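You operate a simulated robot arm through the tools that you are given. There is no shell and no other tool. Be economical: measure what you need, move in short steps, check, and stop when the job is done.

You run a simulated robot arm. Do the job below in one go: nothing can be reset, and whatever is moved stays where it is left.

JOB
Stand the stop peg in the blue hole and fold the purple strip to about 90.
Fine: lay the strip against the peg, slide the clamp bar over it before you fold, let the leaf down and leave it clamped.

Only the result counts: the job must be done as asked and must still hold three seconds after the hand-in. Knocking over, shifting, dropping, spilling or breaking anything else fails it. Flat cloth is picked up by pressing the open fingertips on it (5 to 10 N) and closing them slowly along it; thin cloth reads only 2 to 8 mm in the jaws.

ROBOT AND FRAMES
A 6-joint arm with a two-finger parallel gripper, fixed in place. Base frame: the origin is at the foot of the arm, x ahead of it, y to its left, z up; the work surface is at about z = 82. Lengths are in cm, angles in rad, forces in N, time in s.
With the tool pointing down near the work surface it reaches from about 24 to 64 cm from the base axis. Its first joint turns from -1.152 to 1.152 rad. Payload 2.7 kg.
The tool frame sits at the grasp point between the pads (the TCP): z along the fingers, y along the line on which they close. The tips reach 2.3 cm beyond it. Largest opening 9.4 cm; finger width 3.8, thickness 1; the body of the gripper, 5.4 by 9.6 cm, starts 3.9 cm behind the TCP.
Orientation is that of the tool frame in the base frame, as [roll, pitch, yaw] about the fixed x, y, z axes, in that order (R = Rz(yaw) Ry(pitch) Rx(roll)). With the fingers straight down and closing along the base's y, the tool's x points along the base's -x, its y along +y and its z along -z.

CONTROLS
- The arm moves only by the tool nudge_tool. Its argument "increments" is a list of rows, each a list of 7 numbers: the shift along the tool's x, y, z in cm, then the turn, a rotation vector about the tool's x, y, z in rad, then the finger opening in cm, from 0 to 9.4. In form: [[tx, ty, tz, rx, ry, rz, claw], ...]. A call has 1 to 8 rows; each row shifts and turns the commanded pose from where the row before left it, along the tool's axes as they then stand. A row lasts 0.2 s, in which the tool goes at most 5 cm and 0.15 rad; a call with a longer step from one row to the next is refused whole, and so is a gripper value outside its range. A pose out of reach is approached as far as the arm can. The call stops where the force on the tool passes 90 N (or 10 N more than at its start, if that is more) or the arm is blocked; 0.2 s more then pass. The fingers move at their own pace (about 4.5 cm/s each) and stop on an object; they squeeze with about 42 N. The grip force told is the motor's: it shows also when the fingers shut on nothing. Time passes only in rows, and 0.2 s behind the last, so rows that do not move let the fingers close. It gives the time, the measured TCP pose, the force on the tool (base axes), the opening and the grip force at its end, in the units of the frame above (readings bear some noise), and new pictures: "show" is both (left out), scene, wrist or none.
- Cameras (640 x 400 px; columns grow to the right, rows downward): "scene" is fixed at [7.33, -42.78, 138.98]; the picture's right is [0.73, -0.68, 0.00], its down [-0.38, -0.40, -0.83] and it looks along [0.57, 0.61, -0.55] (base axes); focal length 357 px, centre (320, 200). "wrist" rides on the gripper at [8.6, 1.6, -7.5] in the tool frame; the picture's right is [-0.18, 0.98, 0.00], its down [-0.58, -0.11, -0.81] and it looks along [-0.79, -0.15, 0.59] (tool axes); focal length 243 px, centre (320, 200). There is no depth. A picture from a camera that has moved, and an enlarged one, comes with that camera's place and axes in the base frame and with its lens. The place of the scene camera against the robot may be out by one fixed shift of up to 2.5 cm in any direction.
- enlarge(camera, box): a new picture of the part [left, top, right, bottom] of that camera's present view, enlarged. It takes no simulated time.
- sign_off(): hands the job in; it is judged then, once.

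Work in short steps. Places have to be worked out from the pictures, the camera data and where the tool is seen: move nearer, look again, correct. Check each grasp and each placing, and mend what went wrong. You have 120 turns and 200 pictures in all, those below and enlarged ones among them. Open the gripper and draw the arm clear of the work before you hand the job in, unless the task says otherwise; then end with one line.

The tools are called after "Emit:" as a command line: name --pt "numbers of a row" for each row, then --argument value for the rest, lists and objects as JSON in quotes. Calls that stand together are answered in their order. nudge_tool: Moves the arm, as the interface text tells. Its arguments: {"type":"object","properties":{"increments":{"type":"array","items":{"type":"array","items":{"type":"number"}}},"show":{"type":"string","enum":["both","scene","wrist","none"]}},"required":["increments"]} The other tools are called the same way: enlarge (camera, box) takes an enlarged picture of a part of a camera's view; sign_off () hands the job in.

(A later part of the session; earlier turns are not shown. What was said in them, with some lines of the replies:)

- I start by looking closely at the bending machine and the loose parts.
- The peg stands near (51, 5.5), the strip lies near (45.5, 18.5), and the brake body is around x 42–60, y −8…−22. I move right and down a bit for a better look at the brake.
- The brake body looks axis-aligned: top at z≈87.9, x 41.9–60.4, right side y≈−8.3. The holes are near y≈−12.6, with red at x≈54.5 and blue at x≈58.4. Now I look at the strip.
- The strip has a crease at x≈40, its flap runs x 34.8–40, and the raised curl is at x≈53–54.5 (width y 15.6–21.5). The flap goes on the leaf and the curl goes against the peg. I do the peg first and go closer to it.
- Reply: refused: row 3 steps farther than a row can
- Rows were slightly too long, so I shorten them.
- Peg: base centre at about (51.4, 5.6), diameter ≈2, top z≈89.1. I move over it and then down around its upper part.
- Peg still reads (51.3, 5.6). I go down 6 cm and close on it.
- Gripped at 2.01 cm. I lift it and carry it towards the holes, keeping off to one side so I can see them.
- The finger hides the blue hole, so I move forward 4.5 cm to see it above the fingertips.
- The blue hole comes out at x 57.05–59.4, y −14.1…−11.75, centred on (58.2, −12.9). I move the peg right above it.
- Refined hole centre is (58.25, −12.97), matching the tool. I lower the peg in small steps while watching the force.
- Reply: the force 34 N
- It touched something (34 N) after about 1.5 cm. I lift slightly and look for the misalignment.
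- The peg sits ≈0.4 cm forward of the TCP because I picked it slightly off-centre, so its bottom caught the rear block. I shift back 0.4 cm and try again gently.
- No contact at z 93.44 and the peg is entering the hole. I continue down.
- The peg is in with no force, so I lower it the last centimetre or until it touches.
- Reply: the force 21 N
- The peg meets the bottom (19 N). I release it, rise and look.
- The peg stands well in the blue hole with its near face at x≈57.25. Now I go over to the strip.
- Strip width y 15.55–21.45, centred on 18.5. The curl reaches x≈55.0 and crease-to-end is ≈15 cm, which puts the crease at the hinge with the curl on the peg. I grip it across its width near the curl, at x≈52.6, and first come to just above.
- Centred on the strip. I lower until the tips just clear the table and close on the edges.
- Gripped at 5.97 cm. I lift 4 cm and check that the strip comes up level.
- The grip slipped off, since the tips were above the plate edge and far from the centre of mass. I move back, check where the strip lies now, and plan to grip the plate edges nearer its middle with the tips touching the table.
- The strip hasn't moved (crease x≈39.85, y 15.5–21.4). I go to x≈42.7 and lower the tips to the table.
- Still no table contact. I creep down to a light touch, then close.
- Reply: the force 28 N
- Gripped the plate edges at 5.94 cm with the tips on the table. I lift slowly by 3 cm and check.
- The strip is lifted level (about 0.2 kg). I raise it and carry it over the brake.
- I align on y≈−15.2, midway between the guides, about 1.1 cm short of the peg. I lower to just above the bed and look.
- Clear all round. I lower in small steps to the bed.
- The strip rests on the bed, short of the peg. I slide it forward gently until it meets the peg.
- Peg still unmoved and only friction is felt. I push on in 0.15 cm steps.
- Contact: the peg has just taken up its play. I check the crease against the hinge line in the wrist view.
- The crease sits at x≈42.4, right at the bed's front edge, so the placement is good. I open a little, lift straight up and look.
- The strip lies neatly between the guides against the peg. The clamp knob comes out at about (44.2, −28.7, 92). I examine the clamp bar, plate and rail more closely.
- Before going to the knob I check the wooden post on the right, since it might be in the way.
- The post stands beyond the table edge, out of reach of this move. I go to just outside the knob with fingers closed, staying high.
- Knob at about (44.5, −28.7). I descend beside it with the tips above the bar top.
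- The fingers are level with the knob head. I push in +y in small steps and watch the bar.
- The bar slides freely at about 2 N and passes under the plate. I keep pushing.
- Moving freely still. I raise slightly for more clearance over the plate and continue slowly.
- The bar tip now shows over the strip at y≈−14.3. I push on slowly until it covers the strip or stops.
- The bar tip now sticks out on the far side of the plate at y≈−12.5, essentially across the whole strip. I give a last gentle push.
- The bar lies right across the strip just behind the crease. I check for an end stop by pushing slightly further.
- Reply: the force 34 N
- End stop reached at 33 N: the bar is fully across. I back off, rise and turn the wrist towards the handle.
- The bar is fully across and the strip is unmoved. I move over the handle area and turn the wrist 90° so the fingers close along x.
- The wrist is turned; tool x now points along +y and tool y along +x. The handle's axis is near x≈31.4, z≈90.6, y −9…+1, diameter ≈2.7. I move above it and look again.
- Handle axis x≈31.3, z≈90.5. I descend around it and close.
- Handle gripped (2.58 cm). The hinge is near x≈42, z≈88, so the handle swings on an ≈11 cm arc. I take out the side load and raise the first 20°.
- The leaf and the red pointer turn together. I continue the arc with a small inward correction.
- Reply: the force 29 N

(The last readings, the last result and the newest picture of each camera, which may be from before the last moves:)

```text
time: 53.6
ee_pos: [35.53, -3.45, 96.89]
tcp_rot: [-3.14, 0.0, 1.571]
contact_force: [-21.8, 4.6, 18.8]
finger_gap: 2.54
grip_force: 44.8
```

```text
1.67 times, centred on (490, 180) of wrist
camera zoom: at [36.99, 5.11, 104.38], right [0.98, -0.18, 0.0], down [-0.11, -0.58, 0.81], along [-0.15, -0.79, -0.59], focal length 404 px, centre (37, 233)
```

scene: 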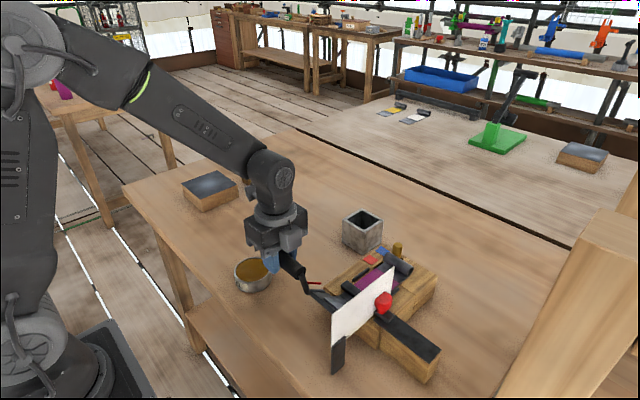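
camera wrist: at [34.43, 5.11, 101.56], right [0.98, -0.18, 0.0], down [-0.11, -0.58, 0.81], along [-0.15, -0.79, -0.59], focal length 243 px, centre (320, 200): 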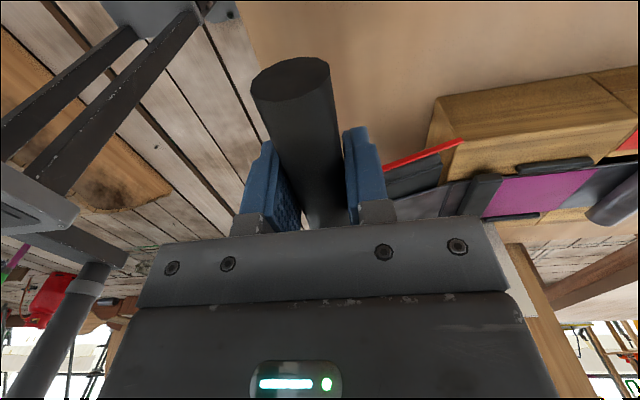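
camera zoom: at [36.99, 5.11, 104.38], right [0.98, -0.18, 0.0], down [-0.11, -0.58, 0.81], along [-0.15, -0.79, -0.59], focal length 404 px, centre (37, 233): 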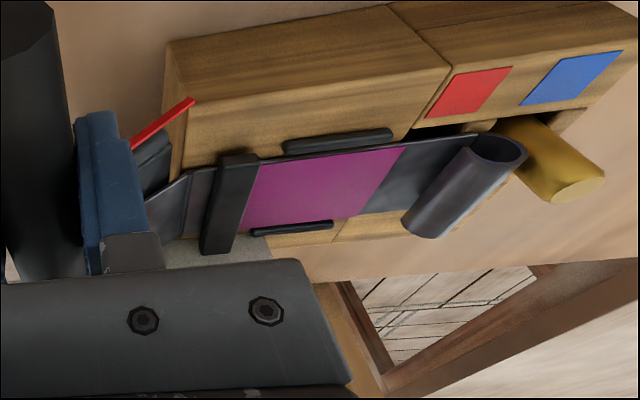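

The forces are radial, so I refit the hinge from measured points: about (41.35, 88.8), radius 10, with ≈44° turned so far. I continue on the corrected arc.

Emit:
nudge_tool --pt "0 0.8 -0.75 0 0 0 1.5" --pt "0 0.77 -0.4 0 0 0 1.5" --pt "0 0.81 -0.34 0 0 0 1.5" --pt "0 0.83 -0.26 0 0 0 1.5" --pt "0 0 0 0 0 0 1.5" --show "scene"

Emit:
enlarge --camera "scene" --box '[230, 200, 430, 360]'

Emit:
enlarge --camera "wrist" --box '[340, 60, 640, 300]'

```text
time: 54.8
ee_pos: [38.87, -3.52, 98.56]
tcp_rot: [3.139, 0.0, 1.57]
contact_force: [-9.1, -2.3, 8.1]
finger_gap: 2.53
grip_force: 45.3
```

scene: 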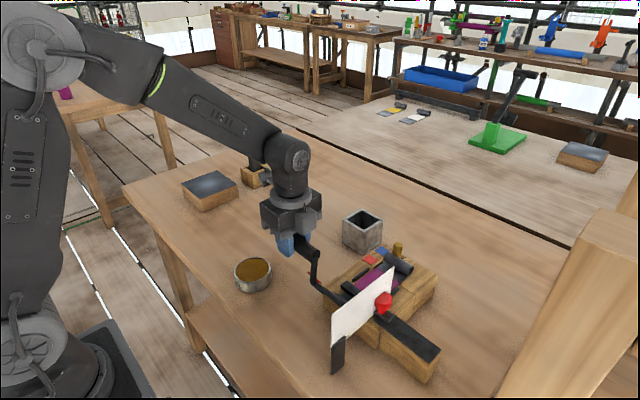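

```text
2.50 times, centred on (330, 280) of scene
camera zoom: at [7.3, -42.79, 138.98], right [0.73, -0.68, 0.0], down [-0.38, -0.4, -0.83], along [0.57, 0.61, -0.55], focal length 893 px, centre (295, 0)
```

zoom: 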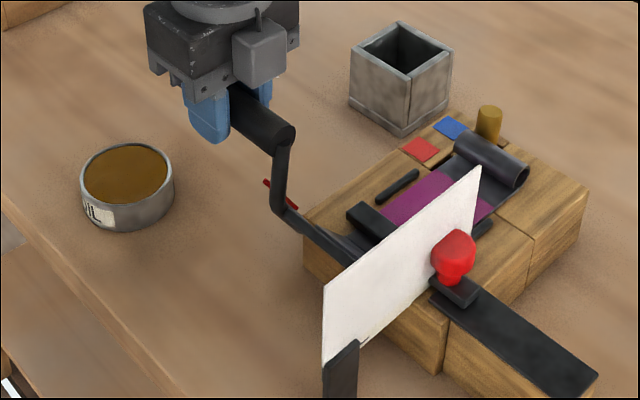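

```text
1.67 times, centred on (490, 180) of wrist
camera zoom: at [40.34, 5.1, 106.11], right [0.98, -0.18, 0.0], down [-0.11, -0.58, 0.81], along [-0.15, -0.79, -0.59], focal length 404 px, centre (37, 233)
```

zoom: 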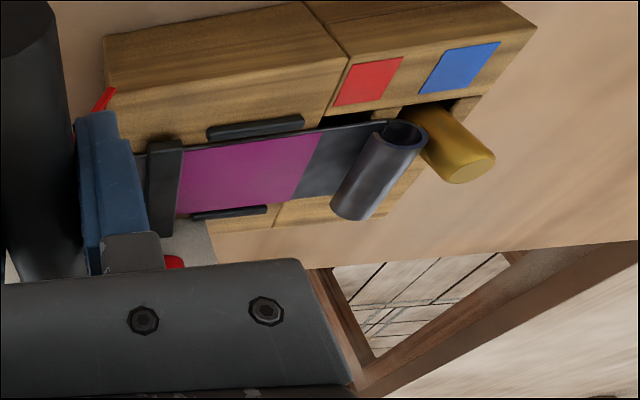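

About 65° turned, and the forces are small. I continue to ≈84° and check against the protractor.

Emit:
nudge_tool --pt "0 0.85 -0.25 0 0 0 1.5" --pt "0 0.87 -0.1 0 0 0 1.5" --pt "0 0.87 -0.05 0 0 0 1.5" --pt "0 0.87 0.05 0 0 0 1.5" --pt "0 0 0 0 0 0 1.5" --show "scene"

Emit:
enlarge --camera "scene" --box '[260, 200, 430, 340]'

Emit:
enlarge --camera "wrist" --box '[340, 60, 640, 300]'

```text
time: 56.0
ee_pos: [42.2, -3.42, 98.97]
tcp_rot: [3.139, 0.0, 1.571]
contact_force: [-6.7, -5.8, 2.1]
finger_gap: 2.54
grip_force: 45.2
```

scene: 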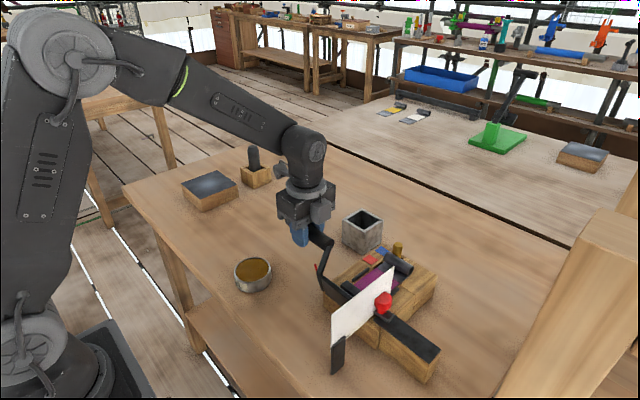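

```text
2.86 times, centred on (345, 270) of scene
camera zoom: at [7.31, -42.8, 138.98], right [0.73, -0.68, 0.0], down [-0.38, -0.4, -0.83], along [0.57, 0.61, -0.55], focal length 1020 px, centre (249, 0)
```

zoom: 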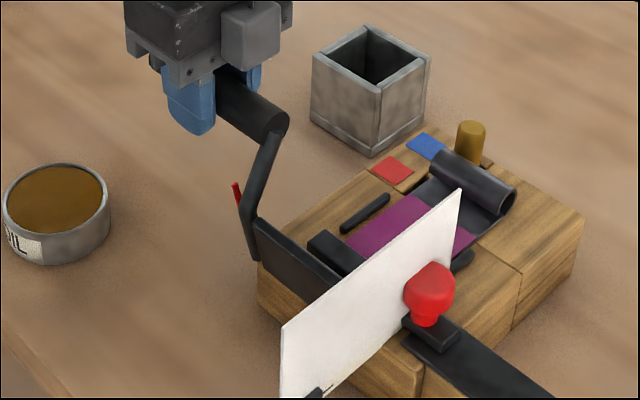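

```text
1.67 times, centred on (490, 180) of wrist
camera zoom: at [43.8, 5.13, 106.45], right [0.98, -0.18, 0.0], down [-0.11, -0.58, 0.81], along [-0.15, -0.79, -0.59], focal length 404 px, centre (37, 233)
```

zoom: 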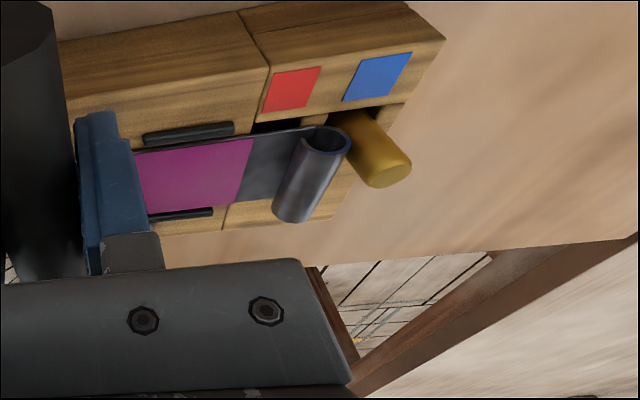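

The pointer is nearly vertical, at ≈84°. I make the last step to ≈90–91°.

Emit:
nudge_tool --pt "0 0.55 0.05 0 0 0 1.5" --pt "0 0.55 0.1 0 0 0 1.5" --pt "0 0 0 0 0 0 1.5" --pt "0 0 0 0 0 0 1.5" --show "none"

Emit:
enlarge --camera "scene" --box '[290, 230, 390, 320]'

```text
time: 57.0
ee_pos: [43.41, -3.45, 98.81]
tcp_rot: [3.14, -0.003, 1.574]
contact_force: [-4.1, -2.4, 2.0]
finger_gap: 2.56
grip_force: 45.2
```

```text
4.44 times, centred on (340, 275) of scene
camera zoom: at [7.32, -42.79, 138.98], right [0.73, -0.68, 0.0], down [-0.38, -0.4, -0.83], along [0.57, 0.61, -0.55], focal length 1587 px, centre (231, -133)
```

zoom: 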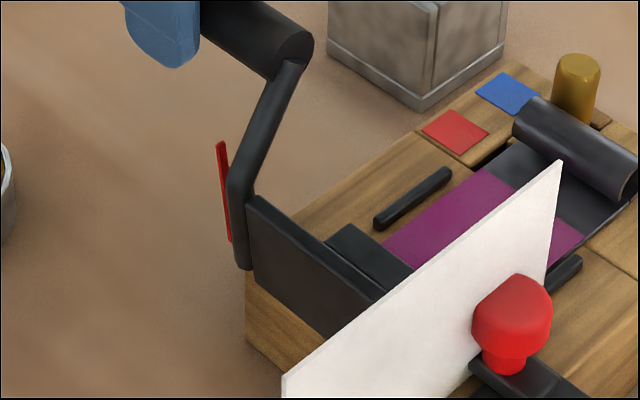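

Refit with all points: hinge (41.74, 88.53), radius 10.4, so it's at ≈87.5° now, which agrees with the pointer. I go to ≈92°.

Emit:
nudge_tool --pt "0 0.4 0.05 0 0 0 1.5" --pt "0 0.35 0.1 0 0 0 1.5" --pt "0 0 0 0 0 0 1.5" --pt "0 0 0 0 0 0 1.5" --show "none"

Emit:
enlarge --camera "scene" --box '[290, 230, 390, 320]'

```text
time: 58.0
ee_pos: [44.06, -3.43, 98.57]
tcp_rot: [3.139, -0.003, 1.571]
contact_force: [-4.1, -1.9, 1.4]
finger_gap: 2.55
grip_force: 44.9
```

```text
4.44 times, centred on (340, 275) of scene
camera zoom: at [7.32, -42.78, 138.98], right [0.73, -0.68, 0.0], down [-0.38, -0.4, -0.83], along [0.57, 0.61, -0.55], focal length 1587 px, centre (231, -133)
```

zoom: 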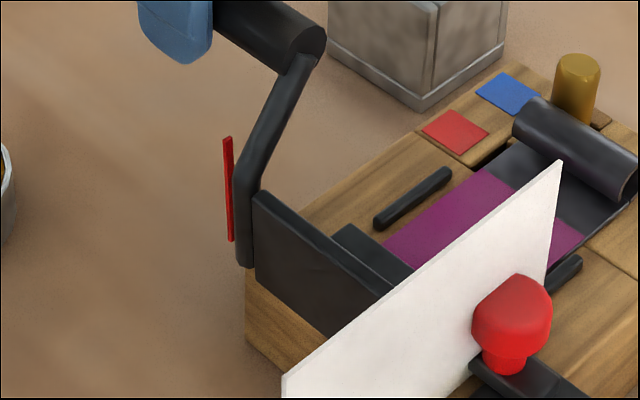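

≈91–92° reached. Now I let the leaf down along the reverse arc, first to about 45°, and check the strip's fold.

Emit:
nudge_tool --pt "0 -1.42 -0.39 0 0 0 1.5" --pt "0 -1.82 0 0 0 0 1.5" --pt "0 -1.78 0.32 0 0 0 1.5" --pt "0 -1.71 0.62 0 0 0 1.5" --pt "0 -1.57 0.9 0 0 0 1.5" --pt "0 0 0 0 0 0 1.5" --show "none"

Emit:
enlarge --camera "scene" --box '[270, 230, 410, 350]'

```text
time: 59.4
ee_pos: [35.85, -3.42, 97.15]
tcp_rot: [3.141, -0.001, 1.572]
contact_force: [3.3, -4.7, 2.4]
finger_gap: 2.53
grip_force: 45.0
```

```text
3.33 times, centred on (340, 290) of scene
camera zoom: at [7.33, -42.79, 138.98], right [0.73, -0.68, 0.0], down [-0.38, -0.4, -0.83], along [0.57, 0.61, -0.55], focal length 1190 px, centre (253, -100)
```

zoom: 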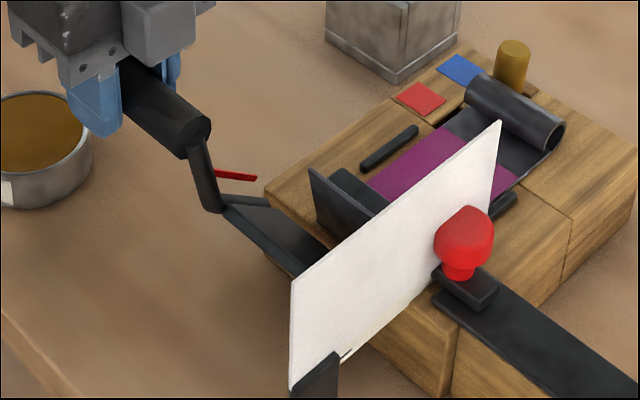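

The flap stays up but looks sprung back somewhat. I check it edge-on with the wrist camera.

Emit:
enlarge --camera "wrist" --box '[360, 60, 560, 240]'

Emit:
enlarge --camera "scene" --box '[345, 265, 395, 305]'

```text
2.22 times, centred on (460, 150) of wrist
camera zoom: at [37.33, 5.2, 104.69], right [0.98, -0.18, 0.0], down [-0.11, -0.58, 0.81], along [-0.15, -0.79, -0.59], focal length 539 px, centre (9, 311)
```

zoom: 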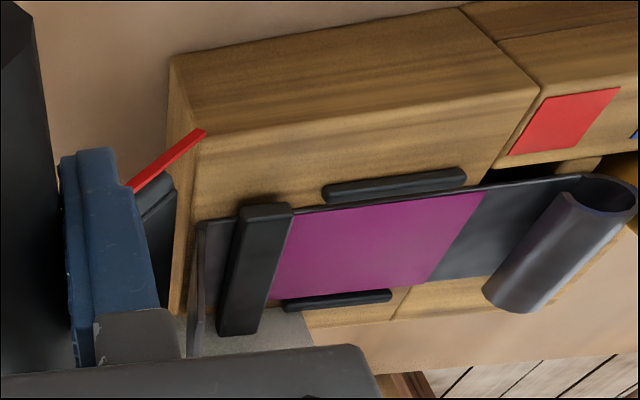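

```text
10.00 times, centred on (370, 285) of scene
camera zoom: at [7.33, -42.79, 138.98], right [0.73, -0.68, 0.0], down [-0.38, -0.4, -0.83], along [0.57, 0.61, -0.55], focal length 3571 px, centre (-180, -650)
```

zoom: 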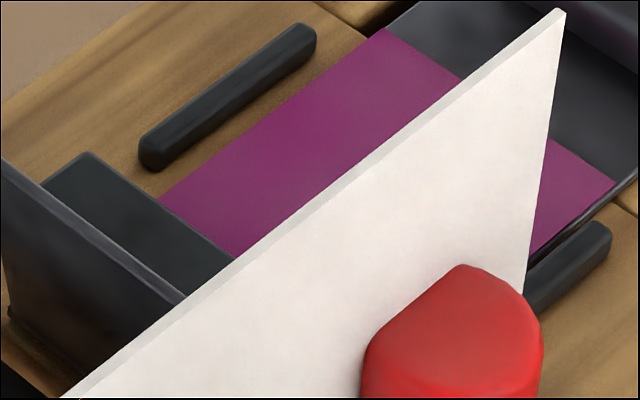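

Emit:
enlarge --camera "wrist" --box '[430, 145, 490, 225]'

```text
5.00 times, centred on (460, 185) of wrist
camera zoom: at [37.33, 5.2, 104.69], right [0.98, -0.18, 0.0], down [-0.11, -0.58, 0.81], along [-0.15, -0.79, -0.59], focal length 1213 px, centre (-380, 275)
```

zoom: 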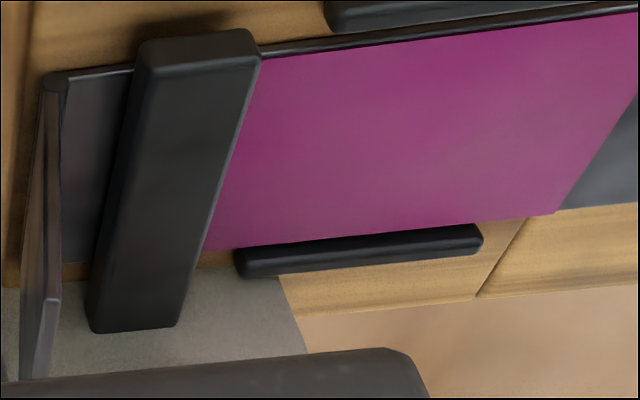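

Measured fold angle is ≈78°, so the strip sprang back ≈14°. I swing the leaf up again and overbend to ≈104°.

Emit:
nudge_tool --pt "0 1.57 -0.9 0 0 0 1.5" --pt "0 1.71 -0.62 0 0 0 1.5" --pt "0 1.78 -0.32 0 0 0 1.5" --pt "0 1.82 0 0 0 0 1.5" --pt "0 1.42 0.22 0 0 0 1.5" --pt "0 0.57 0.15 0 0 0 1.5" --pt "0 0.57 0.19 0 0 0 1.5" --show "none"

Emit:
nudge_tool --pt "0 0.52 0.2 0 0 0 1.5" --pt "0 0.52 0.23 0 0 0 1.5" --pt "0 0 0 0 0 0 1.5" --pt "0 0 0 0 0 0 1.5" --show "none"

Emit:
enlarge --camera "scene" --box '[290, 230, 390, 320]'

```text
time: 61.0
ee_pos: [45.19, -3.61, 98.44]
tcp_rot: [-3.141, 0.0, 1.57]
contact_force: [-7.4, 0.5, 1.4]
finger_gap: 2.59
grip_force: 45.5
```

```text
time: 62.0
ee_pos: [46.25, -3.45, 98.09]
tcp_rot: [3.14, -0.001, 1.572]
contact_force: [-4.7, -2.8, 1.3]
finger_gap: 2.55
grip_force: 45.2
```

```text
4.44 times, centred on (340, 275) of scene
camera zoom: at [7.32, -42.79, 138.98], right [0.73, -0.68, 0.0], down [-0.38, -0.4, -0.83], along [0.57, 0.61, -0.55], focal length 1587 px, centre (231, -133)
```

zoom: 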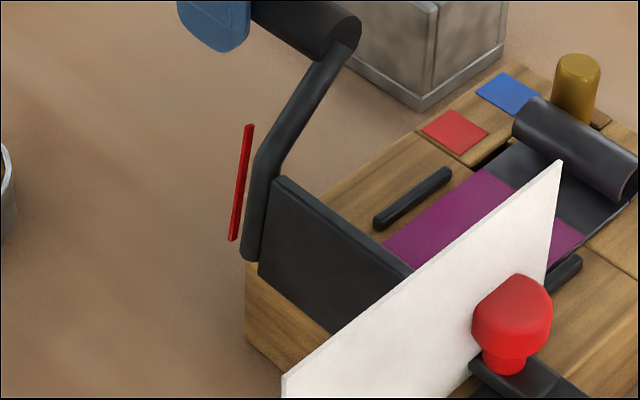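

≈103.6° reached. I lower the leaf to ≈45° again and measure.

Emit:
nudge_tool --pt "0 -1.04 -0.43 0 0 0 1.5" --pt "0 -1.14 -0.34 0 0 0 1.5" --pt "0 -1.42 -0.22 0 0 0 1.5" --pt "0 -1.82 0 0 0 0 1.5" --pt "0 -1.78 0.32 0 0 0 1.5" --pt "0 -1.71 0.62 0 0 0 1.5" --pt "0 -1.57 0.9 0 0 0 1.5" --pt "0 0 0 0 0 0 1.5" --show "none"

Emit:
enlarge --camera "wrist" --box '[430, 145, 490, 225]'

Emit:
enlarge --camera "scene" --box '[270, 230, 410, 350]'

```text
time: 63.8
ee_pos: [35.56, -3.43, 97.15]
tcp_rot: [-3.138, 0.0, 1.572]
contact_force: [-2.9, -3.2, -2.0]
finger_gap: 2.53
grip_force: 45.0
```

```text
5.00 times, centred on (460, 185) of wrist
camera zoom: at [37.16, 5.15, 104.57], right [0.98, -0.18, 0.0], down [-0.11, -0.58, 0.81], along [-0.15, -0.79, -0.59], focal length 1213 px, centre (-380, 275)
```

zoom: 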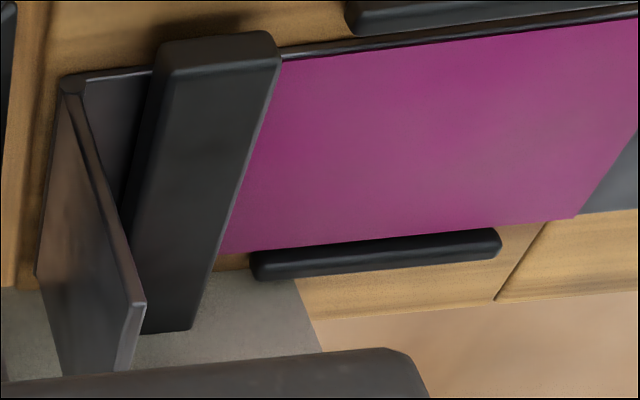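

```text
3.33 times, centred on (340, 290) of scene
camera zoom: at [7.32, -42.79, 138.98], right [0.73, -0.68, 0.0], down [-0.38, -0.4, -0.83], along [0.57, 0.61, -0.55], focal length 1190 px, centre (253, -100)
```

zoom: 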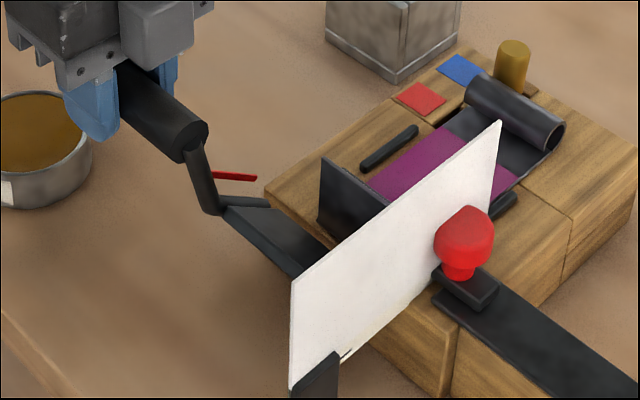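

The fold now measures ≈89–90°. I let the leaf all the way down.

Emit:
nudge_tool --pt "0 -1.39 1.17 0 0 0 1.5" --pt "0 -1.17 1.39 0 0 0 1.5" --pt "0 -0.9 1.57 0 0 0 1.5" --pt "0 -0.63 1.71 0 0 0 1.5" --pt "0 -0.13 0.5 0 0 0 1.5" --pt "0 0 0 0 0 0 1.5" --show "scene"

Emit:
enlarge --camera "scene" --box '[230, 230, 410, 370]'

```text
time: 65.2
ee_pos: [31.62, -3.36, 90.88]
tcp_rot: [3.139, -0.001, 1.571]
contact_force: [3.0, -3.0, 2.0]
finger_gap: 2.54
grip_force: 45.0
```

scene: 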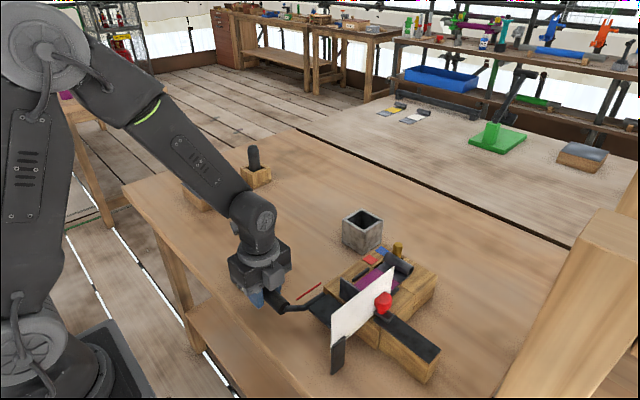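

```text
2.86 times, centred on (320, 300) of scene
camera zoom: at [7.33, -42.79, 138.98], right [0.73, -0.68, 0.0], down [-0.38, -0.4, -0.83], along [0.57, 0.61, -0.55], focal length 1020 px, centre (320, -86)
```

zoom: 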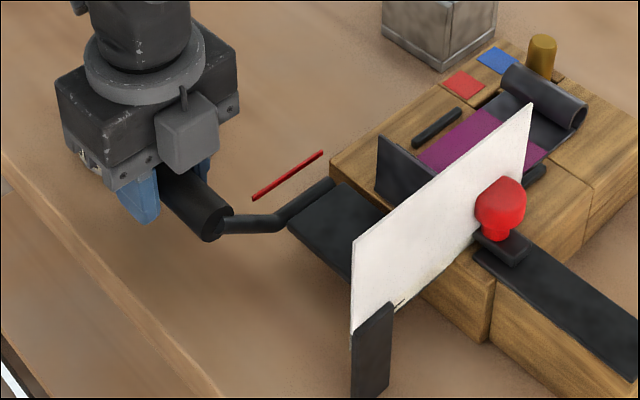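

The leaf is almost flat. I lower the last 0.3 cm, release the handle and rise.

Emit:
nudge_tool --pt "0 -0.05 0.2 0 0 0 1.5" --pt "0 0 0.15 0 0 0 1.5" --pt "0 0 0 0 0 0 1.5" --show "none"

Emit:
nudge_tool --pt "0 0 0 0 0 0 4" --pt "0 0 0 0 0 0 6" --pt "0 0 0 0 0 0 6" --pt "0 0 -3 0 0 0 6" --pt "0 0 -4 0 0 0 6" --pt "0 0 -4.5 0 0 0 6" --pt "4 0 0 0 0 0 6" --pt "0 0 0 0 0 0 6" --show "both"

Emit:
enlarge --camera "scene" --box '[230, 220, 450, 390]'

Emit:
enlarge --camera "wrist" --box '[280, 50, 600, 230]'

```text
time: 66.0
ee_pos: [31.51, -3.44, 90.62]
tcp_rot: [3.14, -0.001, 1.572]
contact_force: [-8.4, 4.5, 37.6]
finger_gap: 2.55
grip_force: 44.9
```

```text
time: 67.8
ee_pos: [31.42, 0.52, 102.12]
tcp_rot: [3.139, -0.001, 1.572]
contact_force: [0.9, 0.4, -0.5]
finger_gap: 5.99
grip_force: 0.2
camera wrist: at [32.93, 9.1, 109.62], right [0.98, -0.18, 0.0], down [-0.11, -0.58, 0.81], along [-0.15, -0.79, -0.59], focal length 243 px, centre (320, 200)
```

scene: 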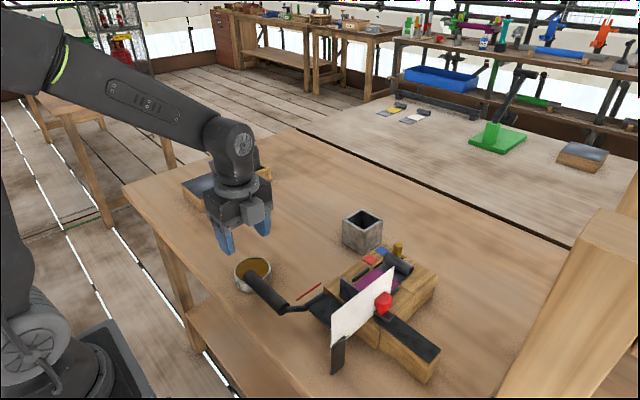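
wrist: 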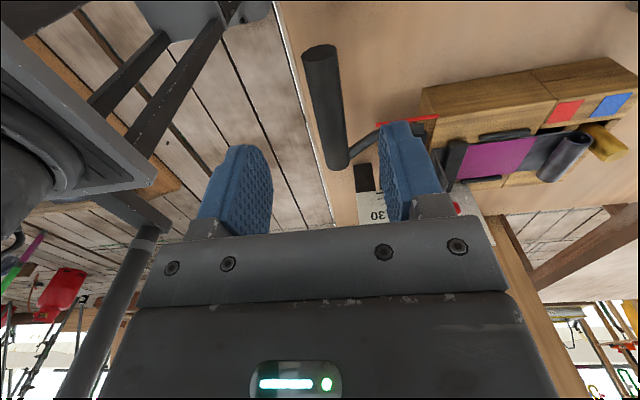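

```text
2.35 times, centred on (340, 305) of scene
camera zoom: at [7.33, -42.78, 138.98], right [0.73, -0.68, 0.0], down [-0.38, -0.4, -0.83], along [0.57, 0.61, -0.55], focal length 840 px, centre (273, -47)
```

zoom: 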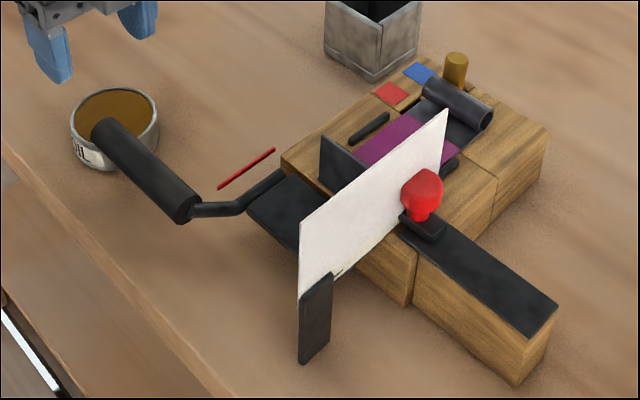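

```text
2.00 times, centred on (440, 140) of wrist
camera zoom: at [32.93, 9.1, 109.62], right [0.98, -0.18, 0.0], down [-0.11, -0.58, 0.81], along [-0.15, -0.79, -0.59], focal length 485 px, centre (80, 320)
```

zoom: 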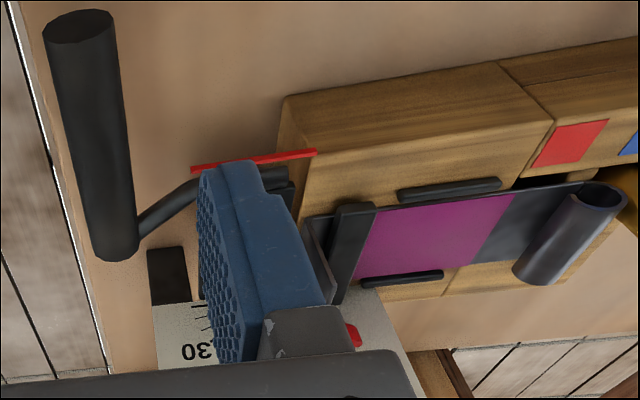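

The leaf is down, the bar is across and the flap stands up. A last check on the strip-to-peg contact and the fold angle.

Emit:
enlarge --camera "scene" --box '[340, 235, 420, 300]'

Emit:
nudge_tool --pt "0 4 -1 0 0 0 6" --pt "0 4 -1 0 0 0 6" --pt "2 3 0 0 0 0 6" --pt "2 3 0 0 0 0 6" --pt "0 0 0 0 0 0 6" --show "wrist"

Emit:
enlarge --camera "wrist" --box '[230, 60, 430, 220]'

```text
6.15 times, centred on (380, 268) of scene
camera zoom: at [7.33, -42.78, 138.98], right [0.73, -0.68, 0.0], down [-0.38, -0.4, -0.83], along [0.57, 0.61, -0.55], focal length 2198 px, centre (-49, -215)
```

zoom: 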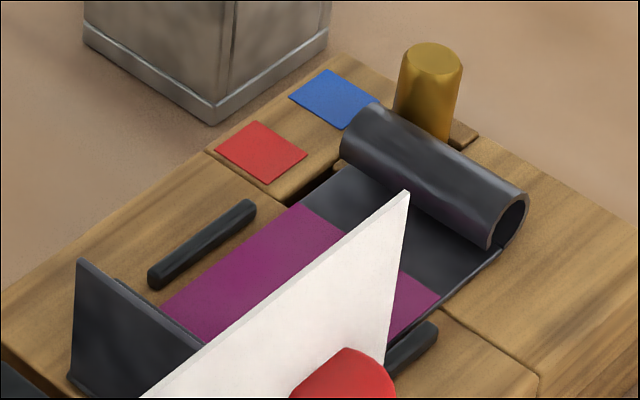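

```text
time: 69.0
ee_pos: [45.44, 4.47, 104.17]
tcp_rot: [3.14, 0.001, 1.571]
contact_force: [0.3, -0.1, 0.5]
finger_gap: 5.98
grip_force: 0.1
camera wrist: at [46.98, 13.14, 111.55], right [0.98, -0.18, 0.0], down [-0.11, -0.58, 0.81], along [-0.15, -0.79, -0.59], focal length 243 px, centre (320, 200)
```

wrist: 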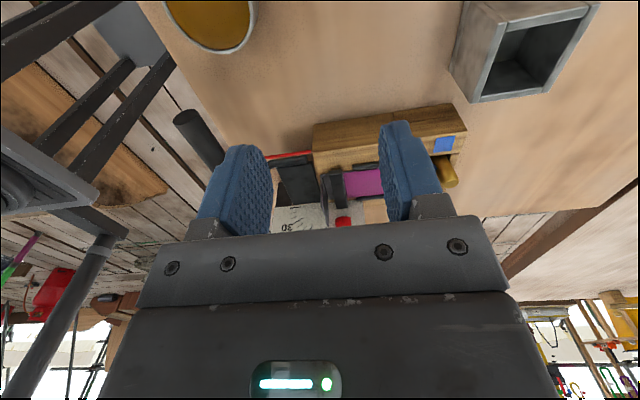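

```text
2.50 times, centred on (330, 140) of wrist
camera zoom: at [46.98, 13.14, 111.55], right [0.98, -0.18, 0.0], down [-0.11, -0.58, 0.81], along [-0.15, -0.79, -0.59], focal length 606 px, centre (295, 350)
```

zoom: 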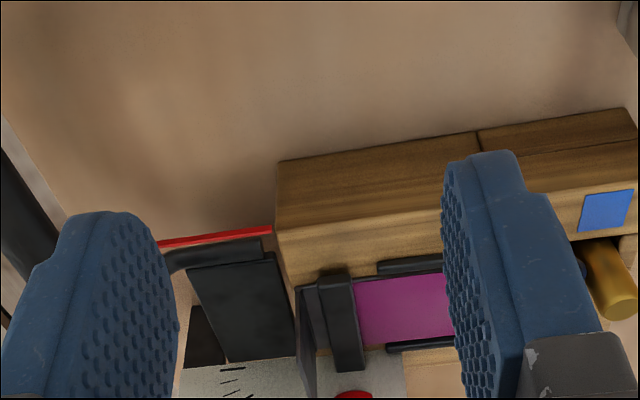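

The flap stands at about 90°, the curl touches the peg, the bar is across, the leaf is flat and the gripper is open and clear. I hand the job in.

Emit:
sign_off

```text
The job is handed in.
```

The stop peg is in the blue hole and the purple strip lies against it with the clamp bar slid fully across; the strip is folded to about 90° (measured 89–90°, after overbending to about 104° to allow for springback), the leaf is down, and the arm is clear.
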